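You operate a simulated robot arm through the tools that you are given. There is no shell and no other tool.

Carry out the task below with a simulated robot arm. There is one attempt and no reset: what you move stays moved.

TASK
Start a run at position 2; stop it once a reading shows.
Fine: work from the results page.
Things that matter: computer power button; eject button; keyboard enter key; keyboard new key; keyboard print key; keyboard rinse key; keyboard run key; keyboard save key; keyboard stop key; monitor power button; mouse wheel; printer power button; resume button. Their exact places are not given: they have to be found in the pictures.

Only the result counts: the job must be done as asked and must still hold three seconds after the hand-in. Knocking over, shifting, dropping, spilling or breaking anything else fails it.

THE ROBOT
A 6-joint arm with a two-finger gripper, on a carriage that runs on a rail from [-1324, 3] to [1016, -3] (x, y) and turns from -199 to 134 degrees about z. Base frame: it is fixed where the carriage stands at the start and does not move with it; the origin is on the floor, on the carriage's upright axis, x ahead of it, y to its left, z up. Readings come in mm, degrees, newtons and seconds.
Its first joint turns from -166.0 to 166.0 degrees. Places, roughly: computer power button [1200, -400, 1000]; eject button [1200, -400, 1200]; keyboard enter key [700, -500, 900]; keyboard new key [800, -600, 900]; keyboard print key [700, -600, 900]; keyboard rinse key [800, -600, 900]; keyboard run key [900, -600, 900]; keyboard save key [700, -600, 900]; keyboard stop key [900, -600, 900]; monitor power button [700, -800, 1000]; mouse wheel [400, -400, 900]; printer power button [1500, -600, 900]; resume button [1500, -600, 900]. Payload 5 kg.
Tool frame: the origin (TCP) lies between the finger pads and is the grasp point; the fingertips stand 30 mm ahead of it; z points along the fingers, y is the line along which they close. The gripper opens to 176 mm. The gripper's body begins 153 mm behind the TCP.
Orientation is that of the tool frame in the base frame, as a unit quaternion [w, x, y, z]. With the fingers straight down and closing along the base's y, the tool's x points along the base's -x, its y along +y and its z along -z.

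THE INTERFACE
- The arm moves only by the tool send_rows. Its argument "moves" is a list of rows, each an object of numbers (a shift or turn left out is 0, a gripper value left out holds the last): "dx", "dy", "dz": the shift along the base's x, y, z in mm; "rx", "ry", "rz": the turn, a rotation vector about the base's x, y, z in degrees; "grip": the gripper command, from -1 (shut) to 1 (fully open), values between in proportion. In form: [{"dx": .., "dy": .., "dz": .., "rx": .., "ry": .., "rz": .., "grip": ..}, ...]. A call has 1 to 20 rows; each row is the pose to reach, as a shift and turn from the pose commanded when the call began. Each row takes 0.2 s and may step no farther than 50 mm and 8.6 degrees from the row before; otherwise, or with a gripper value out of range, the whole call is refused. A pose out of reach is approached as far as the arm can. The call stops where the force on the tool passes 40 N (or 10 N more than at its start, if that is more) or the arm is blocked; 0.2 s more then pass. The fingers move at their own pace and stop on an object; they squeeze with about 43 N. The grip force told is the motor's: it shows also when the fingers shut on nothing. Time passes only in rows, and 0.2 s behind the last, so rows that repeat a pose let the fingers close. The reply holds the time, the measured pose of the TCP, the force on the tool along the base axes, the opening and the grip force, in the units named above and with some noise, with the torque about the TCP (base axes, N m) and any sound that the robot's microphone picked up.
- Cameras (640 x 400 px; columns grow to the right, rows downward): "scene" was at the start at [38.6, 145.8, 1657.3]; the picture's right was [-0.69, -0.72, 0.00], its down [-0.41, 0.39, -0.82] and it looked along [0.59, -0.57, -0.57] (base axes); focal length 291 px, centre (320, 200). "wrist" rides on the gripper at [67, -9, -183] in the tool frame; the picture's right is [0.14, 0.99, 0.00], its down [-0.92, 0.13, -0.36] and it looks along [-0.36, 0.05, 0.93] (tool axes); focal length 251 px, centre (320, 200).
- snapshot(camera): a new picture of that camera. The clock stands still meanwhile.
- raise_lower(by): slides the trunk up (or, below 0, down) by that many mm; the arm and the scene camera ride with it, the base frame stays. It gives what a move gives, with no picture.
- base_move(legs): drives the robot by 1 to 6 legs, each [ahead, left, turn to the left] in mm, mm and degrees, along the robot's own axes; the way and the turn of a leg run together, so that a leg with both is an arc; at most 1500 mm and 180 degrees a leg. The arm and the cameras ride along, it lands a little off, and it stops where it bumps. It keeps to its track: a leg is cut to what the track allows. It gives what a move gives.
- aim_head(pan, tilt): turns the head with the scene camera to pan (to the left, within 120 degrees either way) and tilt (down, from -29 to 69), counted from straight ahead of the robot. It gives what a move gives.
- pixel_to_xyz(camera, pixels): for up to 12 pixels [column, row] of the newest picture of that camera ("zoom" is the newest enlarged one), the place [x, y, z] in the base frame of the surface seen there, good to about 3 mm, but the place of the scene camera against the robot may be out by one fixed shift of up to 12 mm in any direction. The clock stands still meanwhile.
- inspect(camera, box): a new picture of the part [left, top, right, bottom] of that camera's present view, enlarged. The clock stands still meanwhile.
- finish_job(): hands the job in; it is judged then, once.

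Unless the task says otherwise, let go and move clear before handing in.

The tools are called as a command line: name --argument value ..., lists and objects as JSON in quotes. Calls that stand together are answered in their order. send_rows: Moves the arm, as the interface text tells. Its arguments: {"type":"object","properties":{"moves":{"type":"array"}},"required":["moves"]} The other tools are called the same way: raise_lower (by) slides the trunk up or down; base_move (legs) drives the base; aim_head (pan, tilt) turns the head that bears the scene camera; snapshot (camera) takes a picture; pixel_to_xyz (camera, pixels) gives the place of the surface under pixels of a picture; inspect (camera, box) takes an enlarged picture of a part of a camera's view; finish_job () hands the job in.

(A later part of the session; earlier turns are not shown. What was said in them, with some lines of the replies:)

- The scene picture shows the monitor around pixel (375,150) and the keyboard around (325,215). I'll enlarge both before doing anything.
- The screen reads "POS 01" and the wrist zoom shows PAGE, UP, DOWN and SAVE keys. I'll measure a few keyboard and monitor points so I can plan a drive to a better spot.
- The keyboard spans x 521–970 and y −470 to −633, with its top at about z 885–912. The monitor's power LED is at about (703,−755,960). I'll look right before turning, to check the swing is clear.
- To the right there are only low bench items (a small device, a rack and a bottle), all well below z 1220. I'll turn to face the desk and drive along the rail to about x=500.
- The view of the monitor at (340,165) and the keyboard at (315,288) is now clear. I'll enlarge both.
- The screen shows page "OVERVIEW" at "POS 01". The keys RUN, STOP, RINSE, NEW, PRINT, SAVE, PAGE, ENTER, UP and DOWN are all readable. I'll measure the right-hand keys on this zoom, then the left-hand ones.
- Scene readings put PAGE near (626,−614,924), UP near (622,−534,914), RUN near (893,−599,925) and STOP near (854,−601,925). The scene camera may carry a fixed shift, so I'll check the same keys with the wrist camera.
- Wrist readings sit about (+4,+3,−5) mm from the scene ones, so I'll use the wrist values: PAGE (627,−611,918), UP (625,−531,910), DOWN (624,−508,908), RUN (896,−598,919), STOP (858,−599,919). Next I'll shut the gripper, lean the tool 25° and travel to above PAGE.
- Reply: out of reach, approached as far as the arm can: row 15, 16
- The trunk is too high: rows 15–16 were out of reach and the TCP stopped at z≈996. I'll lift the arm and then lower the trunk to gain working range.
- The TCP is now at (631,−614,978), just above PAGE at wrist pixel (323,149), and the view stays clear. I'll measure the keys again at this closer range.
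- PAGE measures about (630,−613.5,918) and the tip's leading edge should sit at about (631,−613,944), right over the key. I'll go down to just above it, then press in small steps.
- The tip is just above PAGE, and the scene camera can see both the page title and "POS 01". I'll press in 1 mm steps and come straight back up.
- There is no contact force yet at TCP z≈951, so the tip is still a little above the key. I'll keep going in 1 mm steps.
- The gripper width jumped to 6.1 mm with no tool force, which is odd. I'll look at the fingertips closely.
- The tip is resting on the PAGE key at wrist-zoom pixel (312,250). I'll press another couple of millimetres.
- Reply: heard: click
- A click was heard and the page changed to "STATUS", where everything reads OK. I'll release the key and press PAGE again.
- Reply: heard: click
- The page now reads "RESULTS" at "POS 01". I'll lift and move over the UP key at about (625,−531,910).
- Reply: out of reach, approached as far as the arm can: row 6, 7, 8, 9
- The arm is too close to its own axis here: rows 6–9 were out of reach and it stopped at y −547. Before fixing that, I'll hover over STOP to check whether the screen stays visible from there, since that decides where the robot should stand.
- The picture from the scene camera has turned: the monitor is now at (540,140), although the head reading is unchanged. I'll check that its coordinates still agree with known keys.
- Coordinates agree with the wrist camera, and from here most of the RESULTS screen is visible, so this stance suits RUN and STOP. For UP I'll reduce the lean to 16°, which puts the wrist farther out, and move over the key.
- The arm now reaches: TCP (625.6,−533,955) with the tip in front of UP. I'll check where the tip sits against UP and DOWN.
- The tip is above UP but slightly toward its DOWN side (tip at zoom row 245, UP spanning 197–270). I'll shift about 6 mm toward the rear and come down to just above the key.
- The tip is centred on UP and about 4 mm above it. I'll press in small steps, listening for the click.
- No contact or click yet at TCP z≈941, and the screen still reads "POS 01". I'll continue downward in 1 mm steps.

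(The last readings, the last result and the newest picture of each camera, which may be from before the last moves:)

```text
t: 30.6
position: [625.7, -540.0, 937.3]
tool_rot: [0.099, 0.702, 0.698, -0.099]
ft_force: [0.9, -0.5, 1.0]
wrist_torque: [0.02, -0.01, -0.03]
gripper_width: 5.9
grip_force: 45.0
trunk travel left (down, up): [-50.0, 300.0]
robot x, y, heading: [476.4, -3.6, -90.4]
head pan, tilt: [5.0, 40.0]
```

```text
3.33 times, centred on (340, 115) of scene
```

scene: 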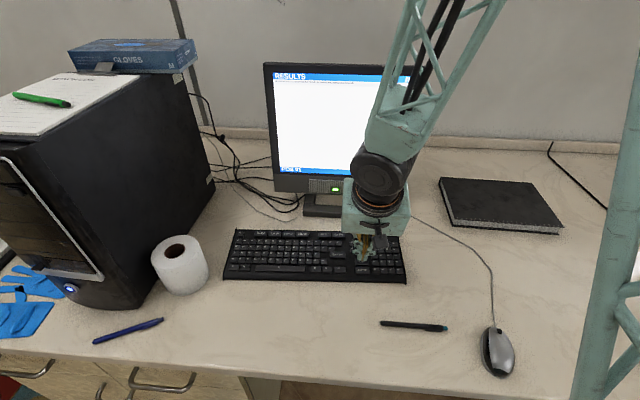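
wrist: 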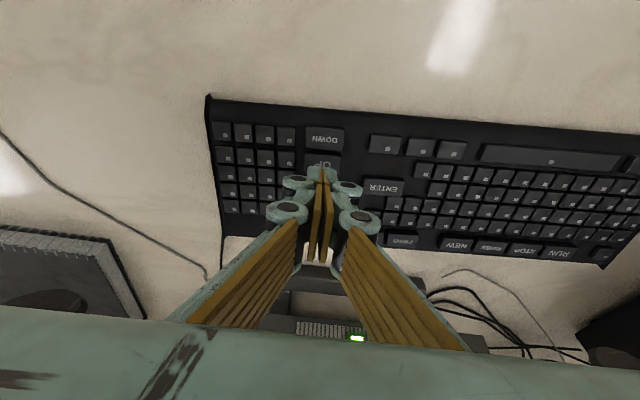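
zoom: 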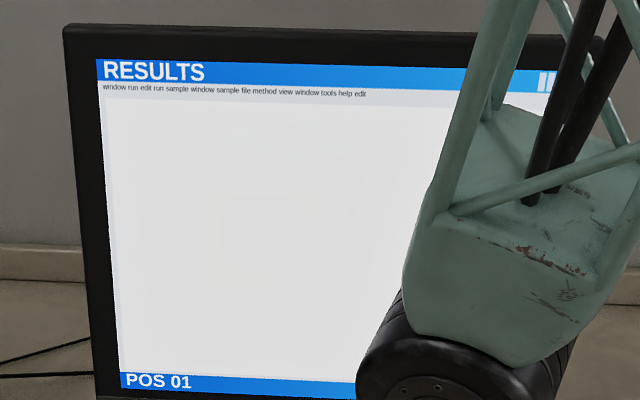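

The gripper width went to 5.9, the same sign of contact I saw on PAGE. I'll press a little farther.

send_rows --moves '[{"dz": -1}, {"dz": -1.5}]'

inspect --camera "scene" --box '[260, 55, 420, 175]'

```text
t: 31.2
position: [625.7, -540.7, 937.0]
tool_rot: [0.099, 0.702, 0.699, -0.098]
ft_force: [0.7, -0.8, 1.0]
wrist_torque: [-0.03, -0.03, 0.04]
gripper_width: 6.2
grip_force: 45.3
trunk travel left (down, up): [-50.0, 300.0]
robot x, y, heading: [474.5, -0.3, -90.1]
head pan, tilt: [5.0, 40.0]
heard: click
```

```text
3.33 times, centred on (340, 115) of scene
```

zoom: 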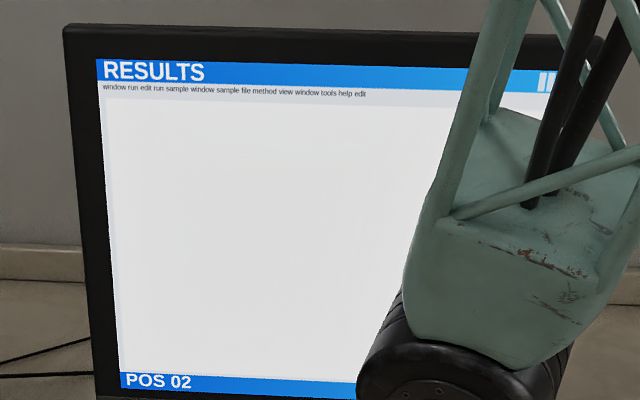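

The click came and the screen now shows "RESULTS" with "POS 02". I'll release UP, lift, and move to hover over RUN with the 25° lean.

send_rows --moves '[{"dz": 5}, {"dz": 15}, {"dy": -5, "dz": 40}, {"dx": 40, "dy": -20, "dz": 50, "rx": -2}, {"dx": 85, "dy": -35, "dz": 50, "rx": -4}, {"dx": 130, "dy": -45, "dz": 50, "rx": -6}, {"dx": 175, "dy": -55, "dz": 50, "rx": -9}, {"dx": 220, "dy": -59, "dz": 50, "rx": -9}, {"dx": 260, "dy": -59, "dz": 50, "rx": -9}, {"dx": 271, "dy": -59, "dz": 40, "rx": -9}, {"dx": 271, "dy": -59, "dz": 30, "rx": -9}, {"dx": 271, "dy": -59, "dz": 30, "rx": -9}]'

snapshot --camera "scene"

snapshot --camera "wrist"

inspect --camera "wrist" --box '[270, 100, 380, 210]'

```text
t: 33.8
position: [896.9, -600.4, 969.1]
tool_rot: [0.154, 0.692, 0.689, -0.152]
ft_force: [-0.3, 0.8, 0.1]
wrist_torque: [-0.06, -0.05, 0.05]
gripper_width: 0.0
grip_force: 44.9
trunk travel left (down, up): [-50.0, 300.0]
robot x, y, heading: [475.5, 2.6, -90.3]
head pan, tilt: [5.0, 40.0]
```

```text
taken
```

scene: 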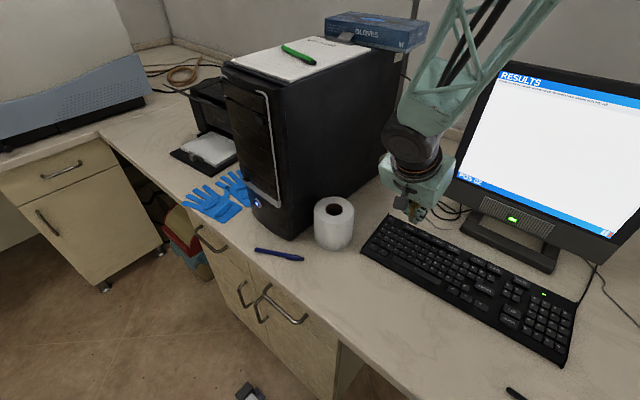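

```text
taken
```

wrist: 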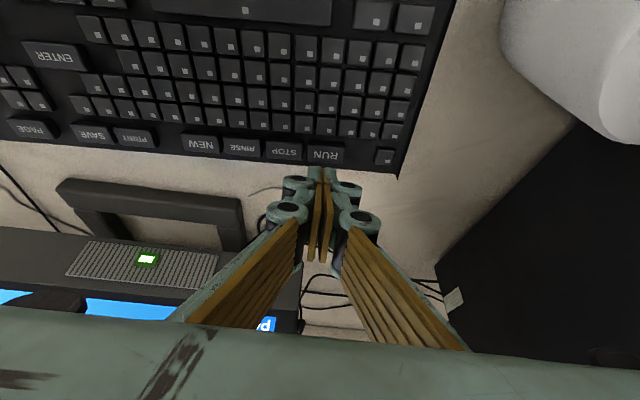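

```text
3.64 times, centred on (325, 155) of wrist
```

zoom: 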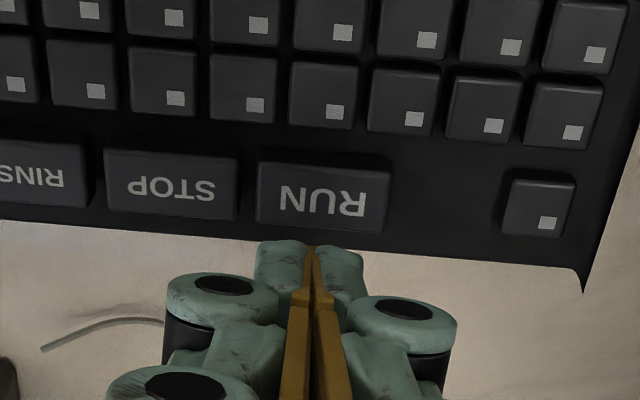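

Both the full RESULTS screen and "POS 02" are visible from here, and the tip is lined up with RUN at zoom (322,200). I'll go down to just above the key.

send_rows --moves '[{"dx": 1, "dz": -7}, {"dx": 1, "dz": -13}, {"dx": 1, "dz": -15}, {"dx": 1, "dz": -15}]'

inspect --camera "wrist" --box '[270, 100, 380, 210]'

inspect --camera "scene" --box '[440, 50, 640, 250]'

```text
t: 34.8
position: [898.9, -599.5, 952.8]
tool_rot: [0.153, 0.693, 0.688, -0.153]
ft_force: [-0.5, -1.1, -0.4]
wrist_torque: [0.02, 0.01, 0.0]
gripper_width: 0.0
grip_force: 45.4
trunk travel left (down, up): [-50.0, 300.0]
robot x, y, heading: [477.6, -1.3, -90.1]
head pan, tilt: [5.0, 40.0]
```

```text
3.64 times, centred on (325, 155) of wrist
```

zoom: 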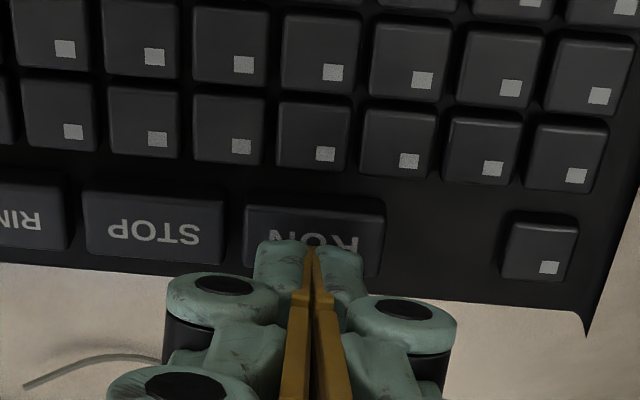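

```text
2.00 times, centred on (540, 150) of scene
```

zoom: 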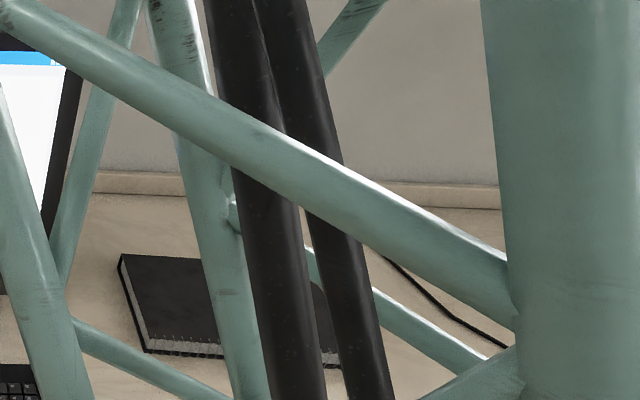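

The scene view has switched again: the box that held the screen now shows the arm's lattice. I'll take a full scene picture to find the monitor before pressing.

snapshot --camera "scene"

```text
taken
```

scene: 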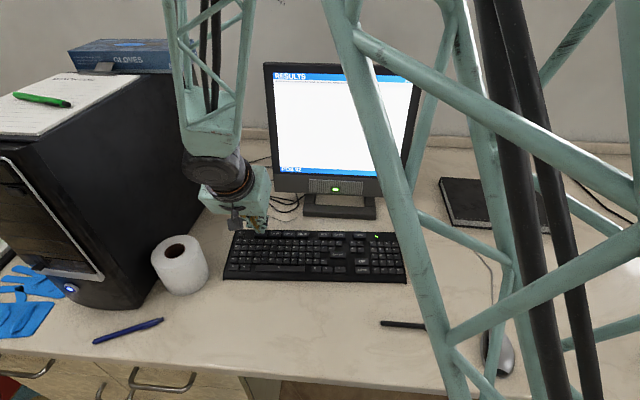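

The camera is back at its usual view, with the screen at (340,120), title "RESULTS" and "POS 02" visible to the left of the strut. Now I'll press RUN gently.

send_rows --moves '[{"dz": -2}, {"dz": -3}, {"dz": -4}, {"dz": -5}]'

inspect --camera "scene" --box '[260, 55, 420, 175]'

```text
t: 35.8
position: [898.3, -599.9, 945.8]
tool_rot: [0.154, 0.692, 0.688, -0.152]
ft_force: [0.4, -0.2, 0.3]
wrist_torque: [0.0, -0.02, 0.0]
gripper_width: 6.0
grip_force: 44.7
trunk travel left (down, up): [-50.0, 300.0]
robot x, y, heading: [475.6, -6.1, -90.2]
head pan, tilt: [5.0, 40.0]
heard: click
```

```text
3.33 times, centred on (340, 115) of scene
```

zoom: 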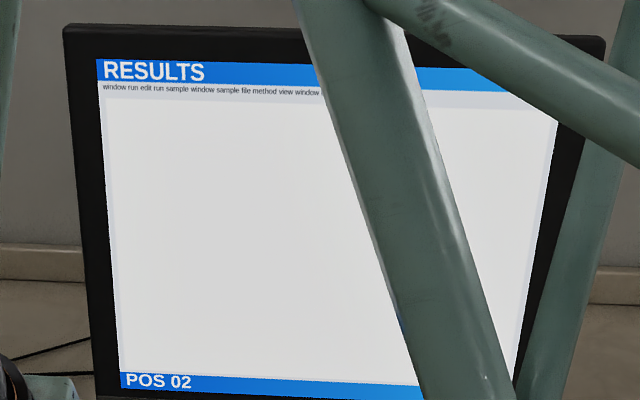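

RUN clicked, and the screen shows no reading yet. I'll release it and move to hover just above STOP, then watch the screen.

send_rows --moves '[{"dz": 5}, {"dz": 10}, {"dx": -20, "dy": -1, "dz": 10}, {"dx": -39, "dy": -1, "dz": 8}, {"dx": -39, "dy": -1, "dz": 7}]'

inspect --camera "scene" --box '[260, 55, 420, 175]'

inspect --camera "wrist" --box '[270, 100, 380, 210]'

```text
t: 37.0
position: [858.5, -600.7, 953.6]
tool_rot: [0.154, 0.692, 0.689, -0.152]
ft_force: [0.0, 0.5, 1.4]
wrist_torque: [0.06, 0.01, 0.01]
gripper_width: 0.2
grip_force: 45.1
trunk travel left (down, up): [-50.0, 300.0]
robot x, y, heading: [477.6, -3.1, -90.3]
head pan, tilt: [5.0, 40.0]
```

```text
3.33 times, centred on (340, 115) of scene
```

zoom: 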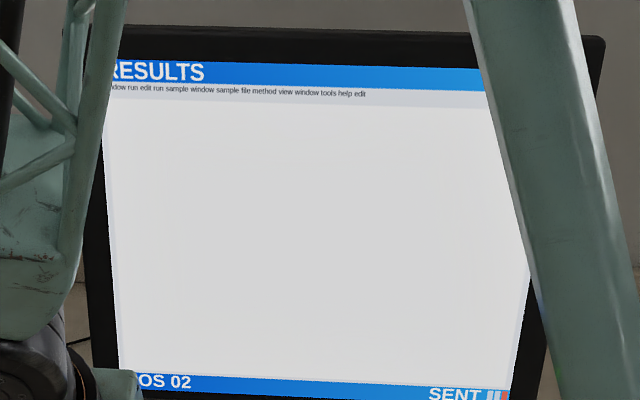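

```text
3.64 times, centred on (325, 155) of wrist
```

zoom: 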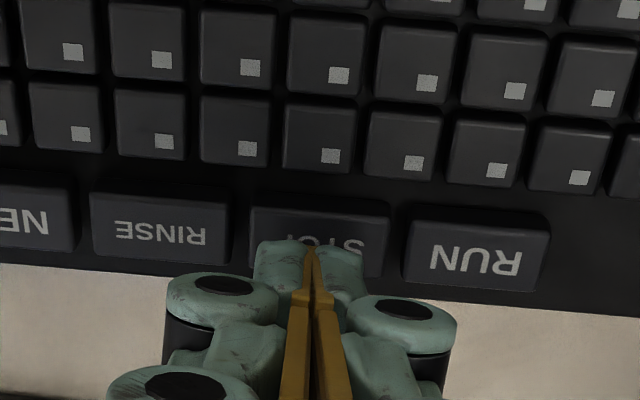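

The status bar shows "SENT" at zoom (455,395) with POS 02, so the run command went out. The tip is over STOP, and I'll wait in short steps for a reading.

send_rows --moves '[{"dz": 0}, {"dz": 0}, {"dz": 0}]'

inspect --camera "scene" --box '[260, 55, 420, 195]'

```text
t: 37.8
position: [859.0, -600.1, 953.4]
tool_rot: [0.153, 0.692, 0.689, -0.153]
ft_force: [0.4, -0.1, 0.3]
wrist_torque: [-0.01, 0.02, -0.03]
gripper_width: 0.0
grip_force: 44.8
trunk travel left (down, up): [-50.0, 300.0]
robot x, y, heading: [477.4, -0.5, -89.9]
head pan, tilt: [5.0, 40.0]
```

```text
2.86 times, centred on (340, 125) of scene
```

zoom: 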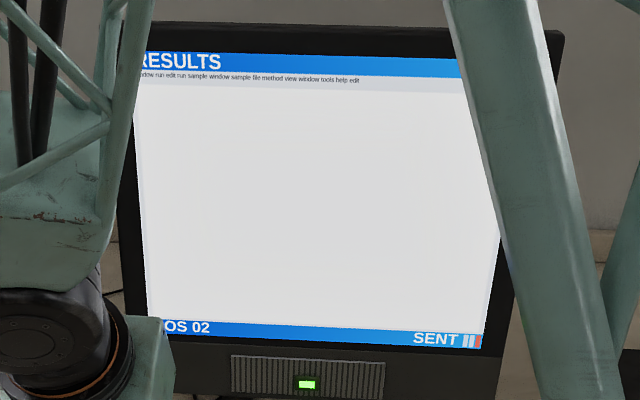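

The screen still shows "SENT" with no reading. I'll keep waiting in short steps.

send_rows --moves '[{"dz": 0}, {"dz": 0}, {"dz": 0}, {"dz": 0}]'

inspect --camera "scene" --box '[260, 55, 420, 195]'

```text
t: 38.8
position: [858.7, -599.8, 953.0]
tool_rot: [0.153, 0.692, 0.689, -0.153]
ft_force: [0.4, -0.1, -0.7]
wrist_torque: [0.02, 0.0, 0.01]
gripper_width: 0.0
grip_force: 44.7
trunk travel left (down, up): [-50.0, 300.0]
robot x, y, heading: [477.3, 0.2, -90.1]
head pan, tilt: [5.0, 40.0]
```

```text
2.86 times, centred on (340, 125) of scene
```

zoom: 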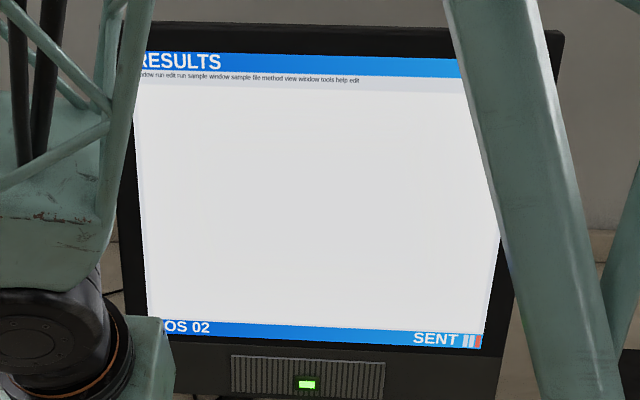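

Still "SENT" and no reading at t=38.8. I'll keep waiting.

send_rows --moves '[{"dz": 0}, {"dz": 0}, {"dz": 0}, {"dz": 0}]'

inspect --camera "scene" --box '[260, 55, 420, 195]'

```text
t: 39.8
position: [858.4, -599.7, 953.4]
tool_rot: [0.153, 0.692, 0.689, -0.154]
ft_force: [-0.2, 0.1, -0.2]
wrist_torque: [0.03, 0.0, 0.0]
gripper_width: 0.2
grip_force: 45.2
trunk travel left (down, up): [-50.0, 300.0]
robot x, y, heading: [477.6, -1.0, -90.4]
head pan, tilt: [5.0, 40.0]
```

```text
2.86 times, centred on (340, 125) of scene
```

zoom: 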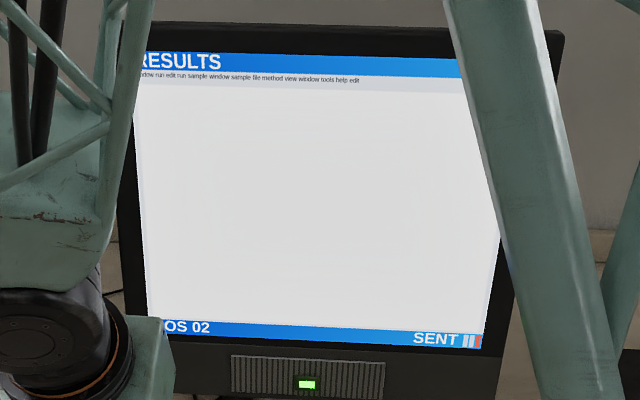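

No change at t=39.8. I'll wait a bit longer per step.

send_rows --moves '[{"dz": 0}, {"dz": 0}, {"dz": 0}, {"dz": 0}, {"dz": 0}, {"dz": 0}]'

inspect --camera "scene" --box '[260, 55, 420, 195]'

```text
t: 41.2
position: [859.2, -600.2, 952.9]
tool_rot: [0.153, 0.692, 0.688, -0.153]
ft_force: [-0.1, -0.4, -0.7]
wrist_torque: [-0.02, -0.02, 0.02]
gripper_width: 0.0
grip_force: 44.8
trunk travel left (down, up): [-50.0, 300.0]
robot x, y, heading: [474.0, 2.9, -90.2]
head pan, tilt: [5.0, 40.0]
```

```text
2.86 times, centred on (340, 125) of scene
```

zoom: 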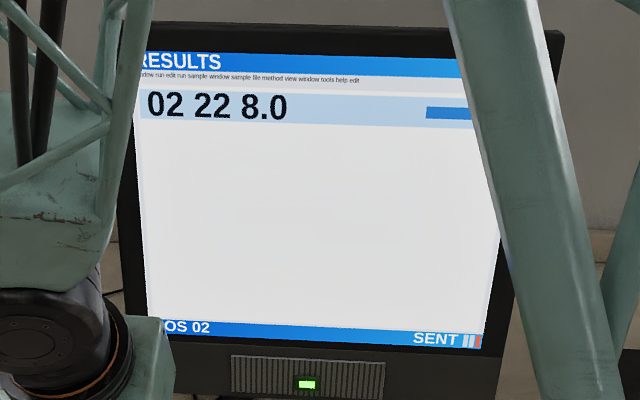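

A reading has appeared: "02 22 8.0" at zoom (215,105), for POS 02. I'll press STOP now.

send_rows --moves '[{"dz": -3}, {"dz": -5}, {"dz": -6}, {"dz": -7}]'

inspect --camera "scene" --box '[260, 55, 420, 195]'

```text
t: 42.2
position: [857.9, -599.8, 945.9]
tool_rot: [0.154, 0.691, 0.689, -0.152]
ft_force: [0.3, -0.2, 0.5]
wrist_torque: [0.02, -0.03, 0.01]
gripper_width: 6.1
grip_force: 44.8
trunk travel left (down, up): [-50.0, 300.0]
robot x, y, heading: [475.8, -0.5, -90.4]
head pan, tilt: [5.0, 40.0]
heard: click
```

```text
2.86 times, centred on (340, 125) of scene
```

zoom: 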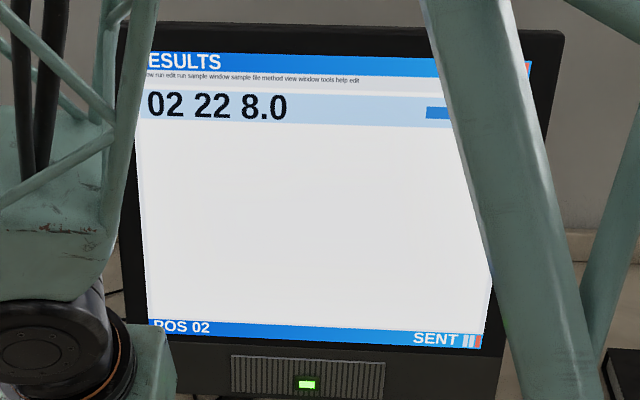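

STOP clicked. I'll release the key, lift clear, and watch whether the run has really stopped.

send_rows --moves '[{"dz": 5}, {"dz": 15}, {"dz": 40}, {"dz": 60}, {"dz": 60}]'

snapshot --camera "scene"

inspect --camera "scene" --box '[260, 55, 420, 195]'

```text
t: 43.4
position: [859.7, -601.1, 1006.6]
tool_rot: [0.153, 0.692, 0.688, -0.153]
ft_force: [-1.3, 0.0, 0.5]
wrist_torque: [-0.03, -0.04, 0.02]
gripper_width: 0.0
grip_force: 45.1
trunk travel left (down, up): [-50.0, 300.0]
robot x, y, heading: [471.3, -0.9, -90.5]
head pan, tilt: [5.0, 40.0]
```

```text
taken
```

scene: 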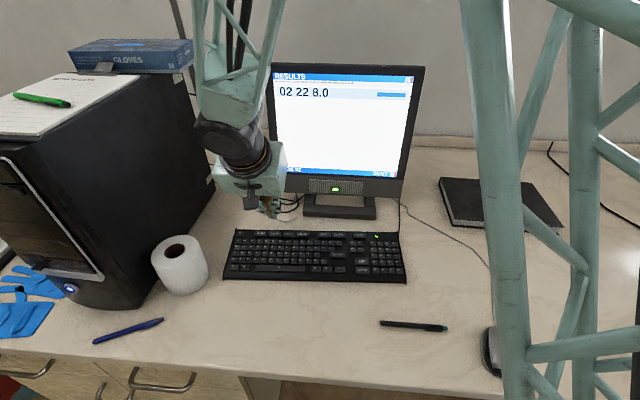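

```text
2.86 times, centred on (340, 125) of scene
```

zoom: 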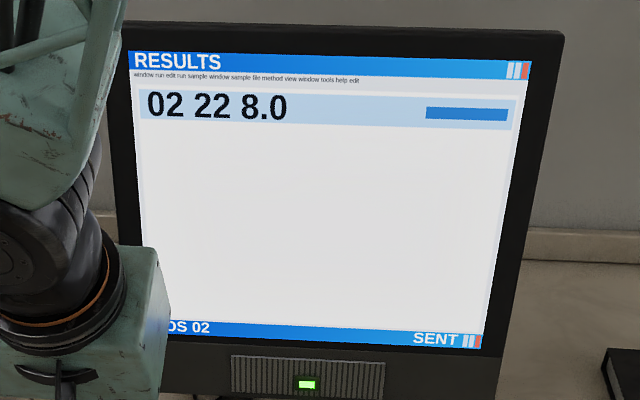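

The row "02 22 8.0" is unchanged, and its bar is now fully visible. I'll wait a few seconds while lifting clear, to see whether another reading appears.

send_rows --moves '[{"dz": 45}, {"dz": 90}, {"dz": 130}, {"dz": 130}, {"dz": 130}, {"dz": 130}, {"dz": 130}, {"dz": 130}, {"dz": 130}, {"dz": 130}, {"dz": 130}, {"dz": 130}, {"dz": 130}, {"dz": 130}, {"dz": 130}, {"dz": 130}, {"dz": 130}, {"dz": 130}, {"dz": 130}, {"dz": 130}]'

snapshot --camera "scene"

inspect --camera "scene" --box '[260, 55, 420, 195]'

```text
t: 47.6
position: [858.8, -600.9, 1134.8]
tool_rot: [0.153, 0.692, 0.689, -0.153]
ft_force: [0.2, 0.0, 0.2]
wrist_torque: [0.01, -0.01, 0.0]
gripper_width: 0.1
grip_force: 45.1
trunk travel left (down, up): [-50.0, 300.0]
robot x, y, heading: [475.3, -4.2, -90.4]
head pan, tilt: [5.0, 40.0]
```

```text
taken
```

scene: 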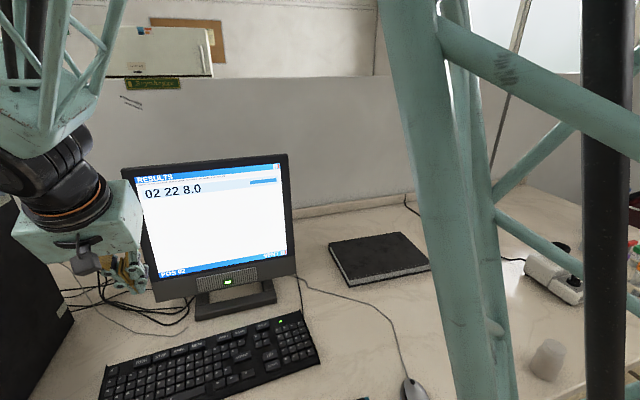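

```text
2.86 times, centred on (340, 125) of scene
```

zoom: 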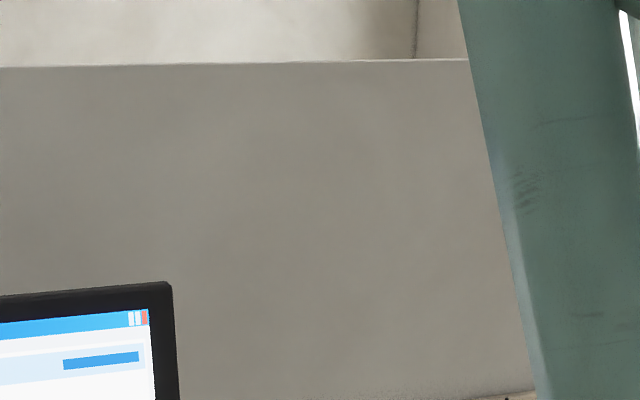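

The camera has shifted again and the screen is now at (210,220). I'll enlarge it there.

inspect --camera "scene" --box '[110, 145, 310, 305]'

```text
2.50 times, centred on (210, 225) of scene
```

zoom: 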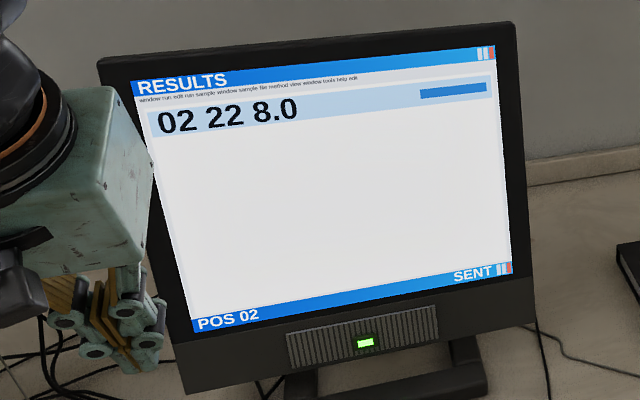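

Nothing new in about 5 seconds: still one row, POS 02 and "SENT". Before deciding it has stopped, I'll look at the instrument on the left for any running indication.

aim_head --pan 60 --tilt 25

snapshot --camera "scene"

```text
t: 48.9
position: [860.0, -600.4, 1133.0]
tool_rot: [0.153, 0.692, 0.689, -0.153]
ft_force: [0.5, 0.2, 0.0]
wrist_torque: [-0.04, -0.01, 0.01]
gripper_width: 0.1
grip_force: 45.2
trunk travel left (down, up): [-50.0, 300.0]
robot x, y, heading: [478.3, -3.5, -90.4]
head pan, tilt: [60.0, 25.0]
```

```text
taken
```

scene: 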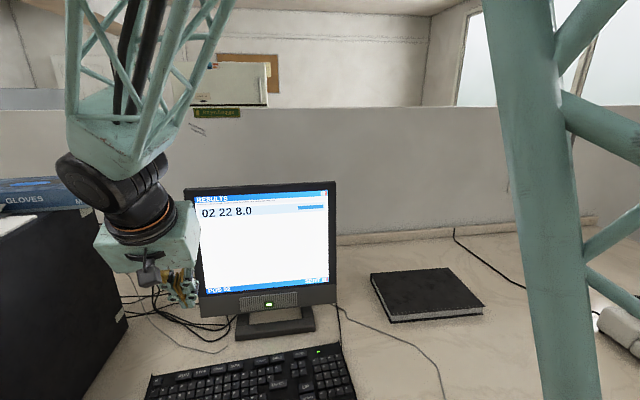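

The picture hasn't followed the head command yet. I'll let a moment pass and look again.

send_rows --moves '[{"dz": 0}, {"dz": 0}, {"dz": 0}]'

snapshot --camera "scene"

```text
t: 49.7
position: [860.5, -599.9, 1133.6]
tool_rot: [0.154, 0.692, 0.689, -0.152]
ft_force: [-0.1, -0.3, 0.2]
wrist_torque: [0.03, 0.0, 0.03]
gripper_width: 0.0
grip_force: 44.9
trunk travel left (down, up): [-50.0, 300.0]
robot x, y, heading: [473.4, 1.0, -90.5]
head pan, tilt: [60.0, 25.0]
```

```text
taken
```

scene: 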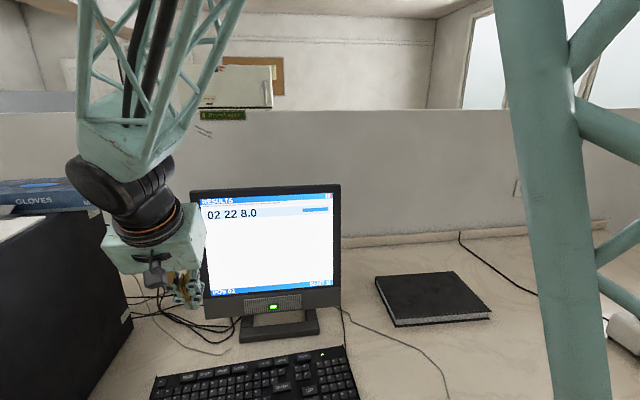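

The arm seems to be crowding the head when it is out to the left. To confirm the run really stopped, I'll check the STATUS page with PAGE and then return to RESULTS. First I'll reset the head and move above PAGE.

send_rows --moves '[{"dx": -45}, {"dx": -90}, {"dx": -135, "dy": -5, "dz": -30}, {"dx": -180, "dy": -10, "dz": -70}, {"dx": -220, "dy": -14, "dz": -110}, {"dx": -230, "dy": -14, "dz": -150}, {"dx": -230, "dy": -14, "dz": -165}, {"dx": -230, "dy": -14, "dz": -165}]'

aim_head --pan 5 --tilt 40

snapshot --camera "scene"

inspect --camera "wrist" --box '[270, 90, 380, 200]'

```text
refused: row 3 steps farther than a row can; nothing moved
```

```text
t: 50.9
position: [860.1, -600.8, 1133.6]
tool_rot: [0.153, 0.692, 0.689, -0.153]
ft_force: [-0.6, 0.3, 0.1]
wrist_torque: [0.02, 0.0, 0.03]
gripper_width: 0.0
grip_force: 45.4
trunk travel left (down, up): [-50.0, 300.0]
robot x, y, heading: [474.7, -0.8, -90.2]
head pan, tilt: [5.0, 40.0]
```

```text
taken
```

scene: 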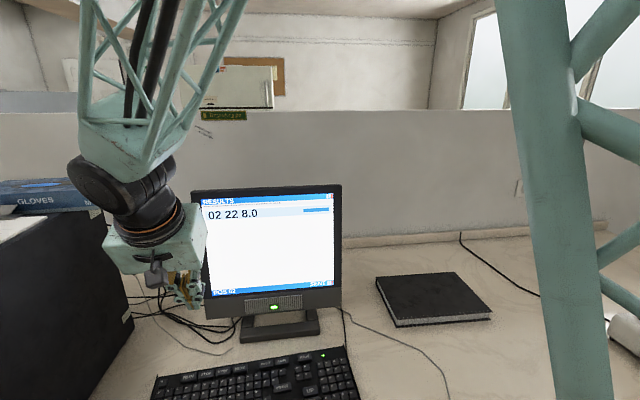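

```text
3.64 times, centred on (325, 145) of wrist
```

zoom: 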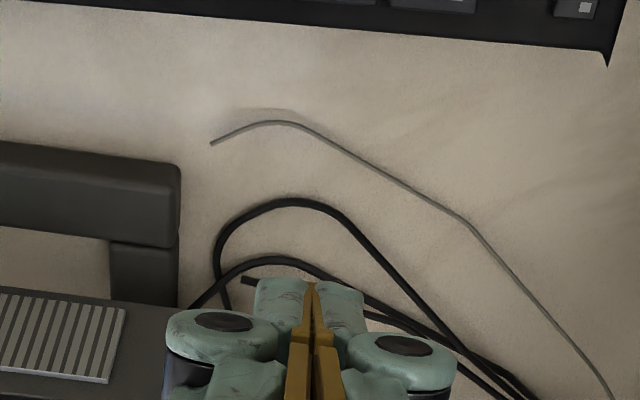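

That move was refused for a step over the limit, so nothing moved, and the reading row is still unchanged. I'll send it again with smaller steps.

send_rows --moves '[{"dx": -40}, {"dx": -80}, {"dx": -120, "dy": -5, "dz": -20}, {"dx": -155, "dy": -8, "dz": -45}, {"dx": -190, "dy": -11, "dz": -75}, {"dx": -220, "dy": -14, "dz": -105}, {"dx": -230, "dy": -14, "dz": -140}, {"dx": -230, "dy": -14, "dz": -160}, {"dx": -230, "dy": -14, "dz": -160}, {"dx": -230, "dy": -14, "dz": -160}]'

snapshot --camera "scene"

inspect --camera "wrist" --box '[270, 90, 380, 200]'

```text
t: 53.1
position: [627.9, -613.8, 974.4]
tool_rot: [0.154, 0.692, 0.689, -0.152]
ft_force: [0.5, -0.4, -0.2]
wrist_torque: [0.01, 0.01, -0.01]
gripper_width: 0.0
grip_force: 45.1
trunk travel left (down, up): [-50.0, 300.0]
robot x, y, heading: [480.4, -6.3, -90.4]
head pan, tilt: [5.0, 40.0]
```

```text
taken
```

scene: 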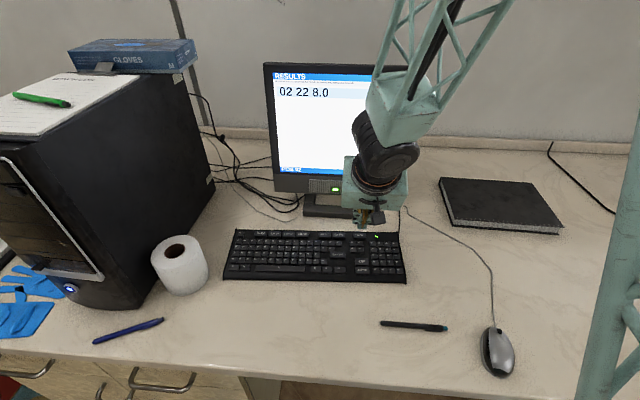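

```text
3.64 times, centred on (325, 145) of wrist
```

zoom: 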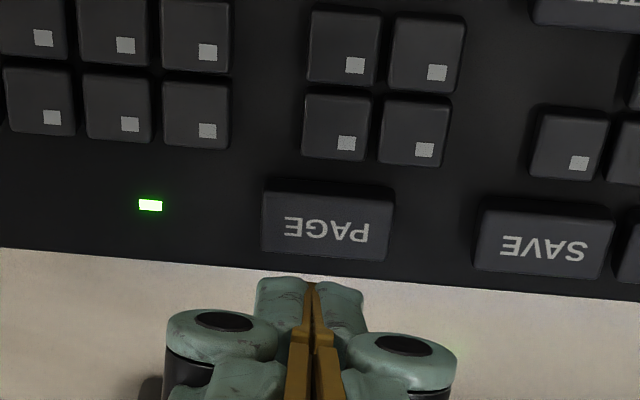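

The tip is above PAGE at zoom (327,225), and the scene view is normal. I'll press PAGE once to move to the next page.

send_rows --moves '[{"dx": 3, "dz": -10}, {"dx": 3, "dz": -19}, {"dx": 3, "dz": -22}, {"dx": 3, "dz": -25}, {"dx": 3, "dz": -27}, {"dx": 3, "dz": -28}, {"dx": 3, "dz": -28.5}]'

inspect --camera "scene" --box '[260, 55, 420, 175]'

```text
t: 54.7
position: [631.1, -614.4, 947.3]
tool_rot: [0.153, 0.692, 0.689, -0.153]
ft_force: [1.4, 0.4, 0.8]
wrist_torque: [0.0, 0.0, 0.0]
gripper_width: 6.1
grip_force: 44.9
trunk travel left (down, up): [-50.0, 300.0]
robot x, y, heading: [474.8, -2.4, -90.0]
head pan, tilt: [5.0, 40.0]
```

```text
3.33 times, centred on (340, 115) of scene
```

zoom: 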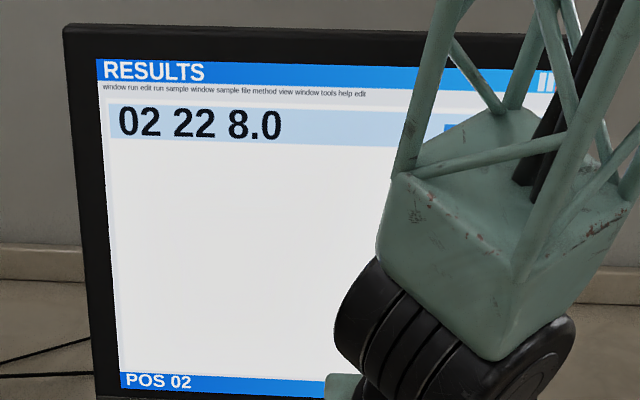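

Contact is there (width 6.1) but no click yet. One more millimetre.

send_rows --moves '[{"dz": -1}, {"dz": -1.5}]'

inspect --camera "scene" --box '[260, 55, 420, 175]'

```text
t: 55.3
position: [631.3, -615.2, 946.0]
tool_rot: [0.154, 0.692, 0.688, -0.153]
ft_force: [-0.2, -1.0, 0.9]
wrist_torque: [0.02, 0.03, -0.01]
gripper_width: 6.0
grip_force: 45.1
trunk travel left (down, up): [-50.0, 300.0]
robot x, y, heading: [475.8, -2.2, -90.1]
head pan, tilt: [5.0, 40.0]
heard: click
```

```text
3.33 times, centred on (340, 115) of scene
```

zoom: 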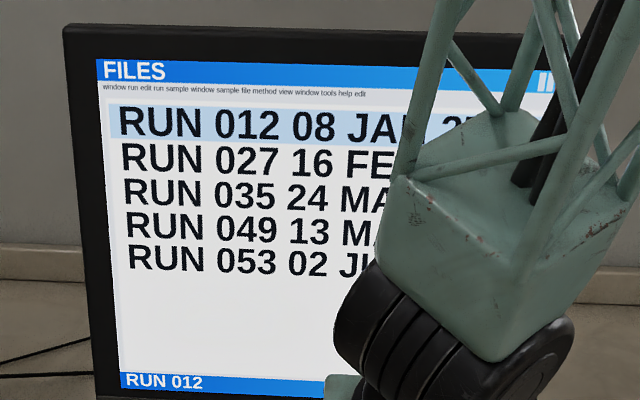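

The next page is "FILES", listing stored runs. I'll keep stepping PAGE toward STATUS.

send_rows --moves '[{"dz": 3}, {"dz": 7}, {"dz": 7}, {"dz": 3}, {"dz": 1}, {"dz": 0}, {"dz": -0.5}]'

inspect --camera "scene" --box '[260, 55, 420, 175]'

```text
t: 56.9
position: [630.5, -615.7, 946.2]
tool_rot: [0.153, 0.692, 0.689, -0.152]
ft_force: [-0.8, 0.1, 0.2]
wrist_torque: [0.0, 0.02, 0.02]
gripper_width: 6.0
grip_force: 45.5
trunk travel left (down, up): [-50.0, 300.0]
robot x, y, heading: [474.8, 1.6, -90.3]
head pan, tilt: [5.0, 40.0]
heard: click
```

```text
3.33 times, centred on (340, 115) of scene
```

zoom: 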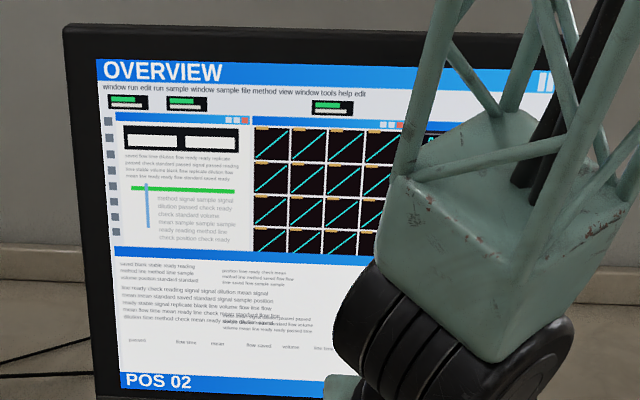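

Now the page is "OVERVIEW" at POS 02. One more press should bring up STATUS.

send_rows --moves '[{"dz": 3}, {"dz": 7}, {"dz": 7}, {"dz": 3}, {"dz": 1}, {"dz": 0}, {"dz": -0.5}]'

inspect --camera "scene" --box '[260, 55, 420, 175]'

```text
t: 58.5
position: [632.3, -614.6, 946.2]
tool_rot: [0.153, 0.692, 0.689, -0.153]
ft_force: [-0.6, 0.2, 1.7]
wrist_torque: [0.05, 0.0, 0.06]
gripper_width: 6.0
grip_force: 44.9
trunk travel left (down, up): [-50.0, 300.0]
robot x, y, heading: [474.4, 1.1, -90.3]
head pan, tilt: [5.0, 40.0]
heard: click
```

```text
3.33 times, centred on (340, 115) of scene
```

zoom: 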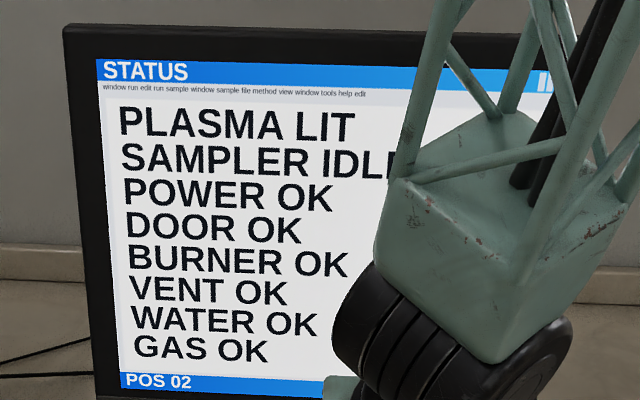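

STATUS shows "SAMPLER IDLE" at POS 02, so the run has stopped. I'll press PAGE once more to return to RESULTS.

send_rows --moves '[{"dz": 3}, {"dz": 7}, {"dz": 7}, {"dz": 3}, {"dz": 1}, {"dz": 0}, {"dz": -0.5}]'

inspect --camera "scene" --box '[260, 55, 420, 175]'

```text
t: 60.1
position: [630.9, -615.0, 943.7]
tool_rot: [0.153, 0.692, 0.688, -0.153]
ft_force: [-0.1, -0.9, 0.6]
wrist_torque: [0.04, -0.01, 0.0]
gripper_width: 5.9
grip_force: 44.9
trunk travel left (down, up): [-50.0, 300.0]
robot x, y, heading: [469.4, -1.3, -90.3]
head pan, tilt: [5.0, 40.0]
heard: click
```

```text
3.33 times, centred on (340, 115) of scene
```

zoom: 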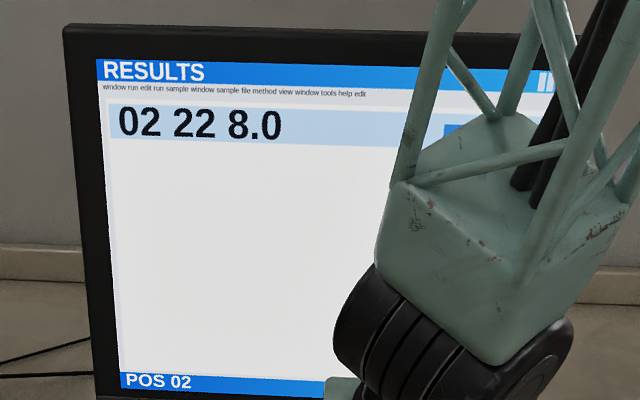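

The page is back on "RESULTS" with the reading "02 22 8.0" and POS 02. I'll lift the arm straight up and clear of the keyboard.

send_rows --moves '[{"dz": 5}, {"dz": 15}, {"dz": 50}, {"dz": 95}, {"dz": 140}, {"dz": 140}, {"dx": -45, "dy": 5, "dz": 150}, {"dx": -90, "dy": 10, "dz": 160}, {"dx": -135, "dy": 15, "dz": 170}, {"dx": -180, "dy": 15, "dz": 180}, {"dx": -180, "dy": 15, "dz": 180}]'

snapshot --camera "scene"

inspect --camera "scene" --box '[250, 50, 430, 210]'

```text
t: 62.5
position: [450.6, -596.9, 1127.9]
tool_rot: [0.153, 0.692, 0.689, -0.152]
ft_force: [-0.4, -0.3, 0.5]
wrist_torque: [-0.01, -0.09, 0.04]
gripper_width: 0.1
grip_force: 45.1
trunk travel left (down, up): [-50.0, 300.0]
robot x, y, heading: [474.8, 0.9, -90.2]
head pan, tilt: [5.0, 40.0]
```

```text
taken
```

scene: 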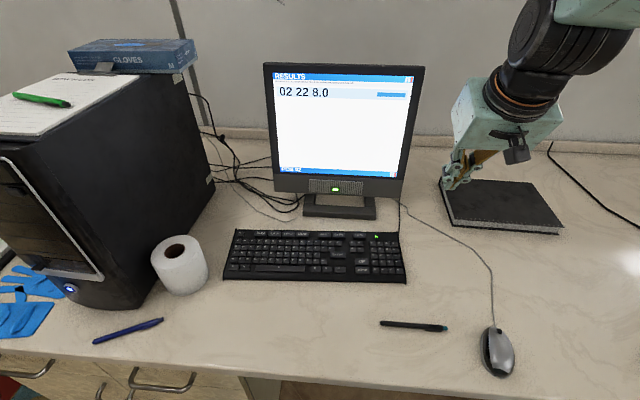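

```text
2.50 times, centred on (340, 130) of scene
```

zoom: 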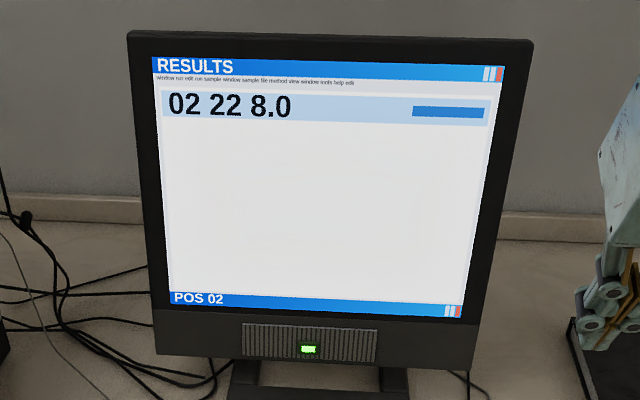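

The screen shows RESULTS, POS 02 and the reading "02 22 8.0". The sampler was confirmed idle, the arm is clear, and nothing on the desk has moved. I'm handing the job in.

finish_job

```text
The job is handed in.
```

The run at position 2 was started and then stopped from the results page, and the job is handed in. I haven't been told whether it passed.

- **Setup:** I pressed PAGE until the screen read "RESULTS". I then pressed UP once, which changed "POS 01" to "POS 02".
- **Run:** I pressed RUN at about t = 36 s. The reading "02 22 8.0" showed when I checked at t = 41 s.
- **Stop:** I pressed STOP within about a second of seeing the reading.
- **Check:** I paged through to STATUS, which showed "SAMPLER IDLE", then returned to RESULTS. The same single reading was still there.

I saw nothing on the desk moved or knocked over, and the arm was clear of the keyboard at hand-in.
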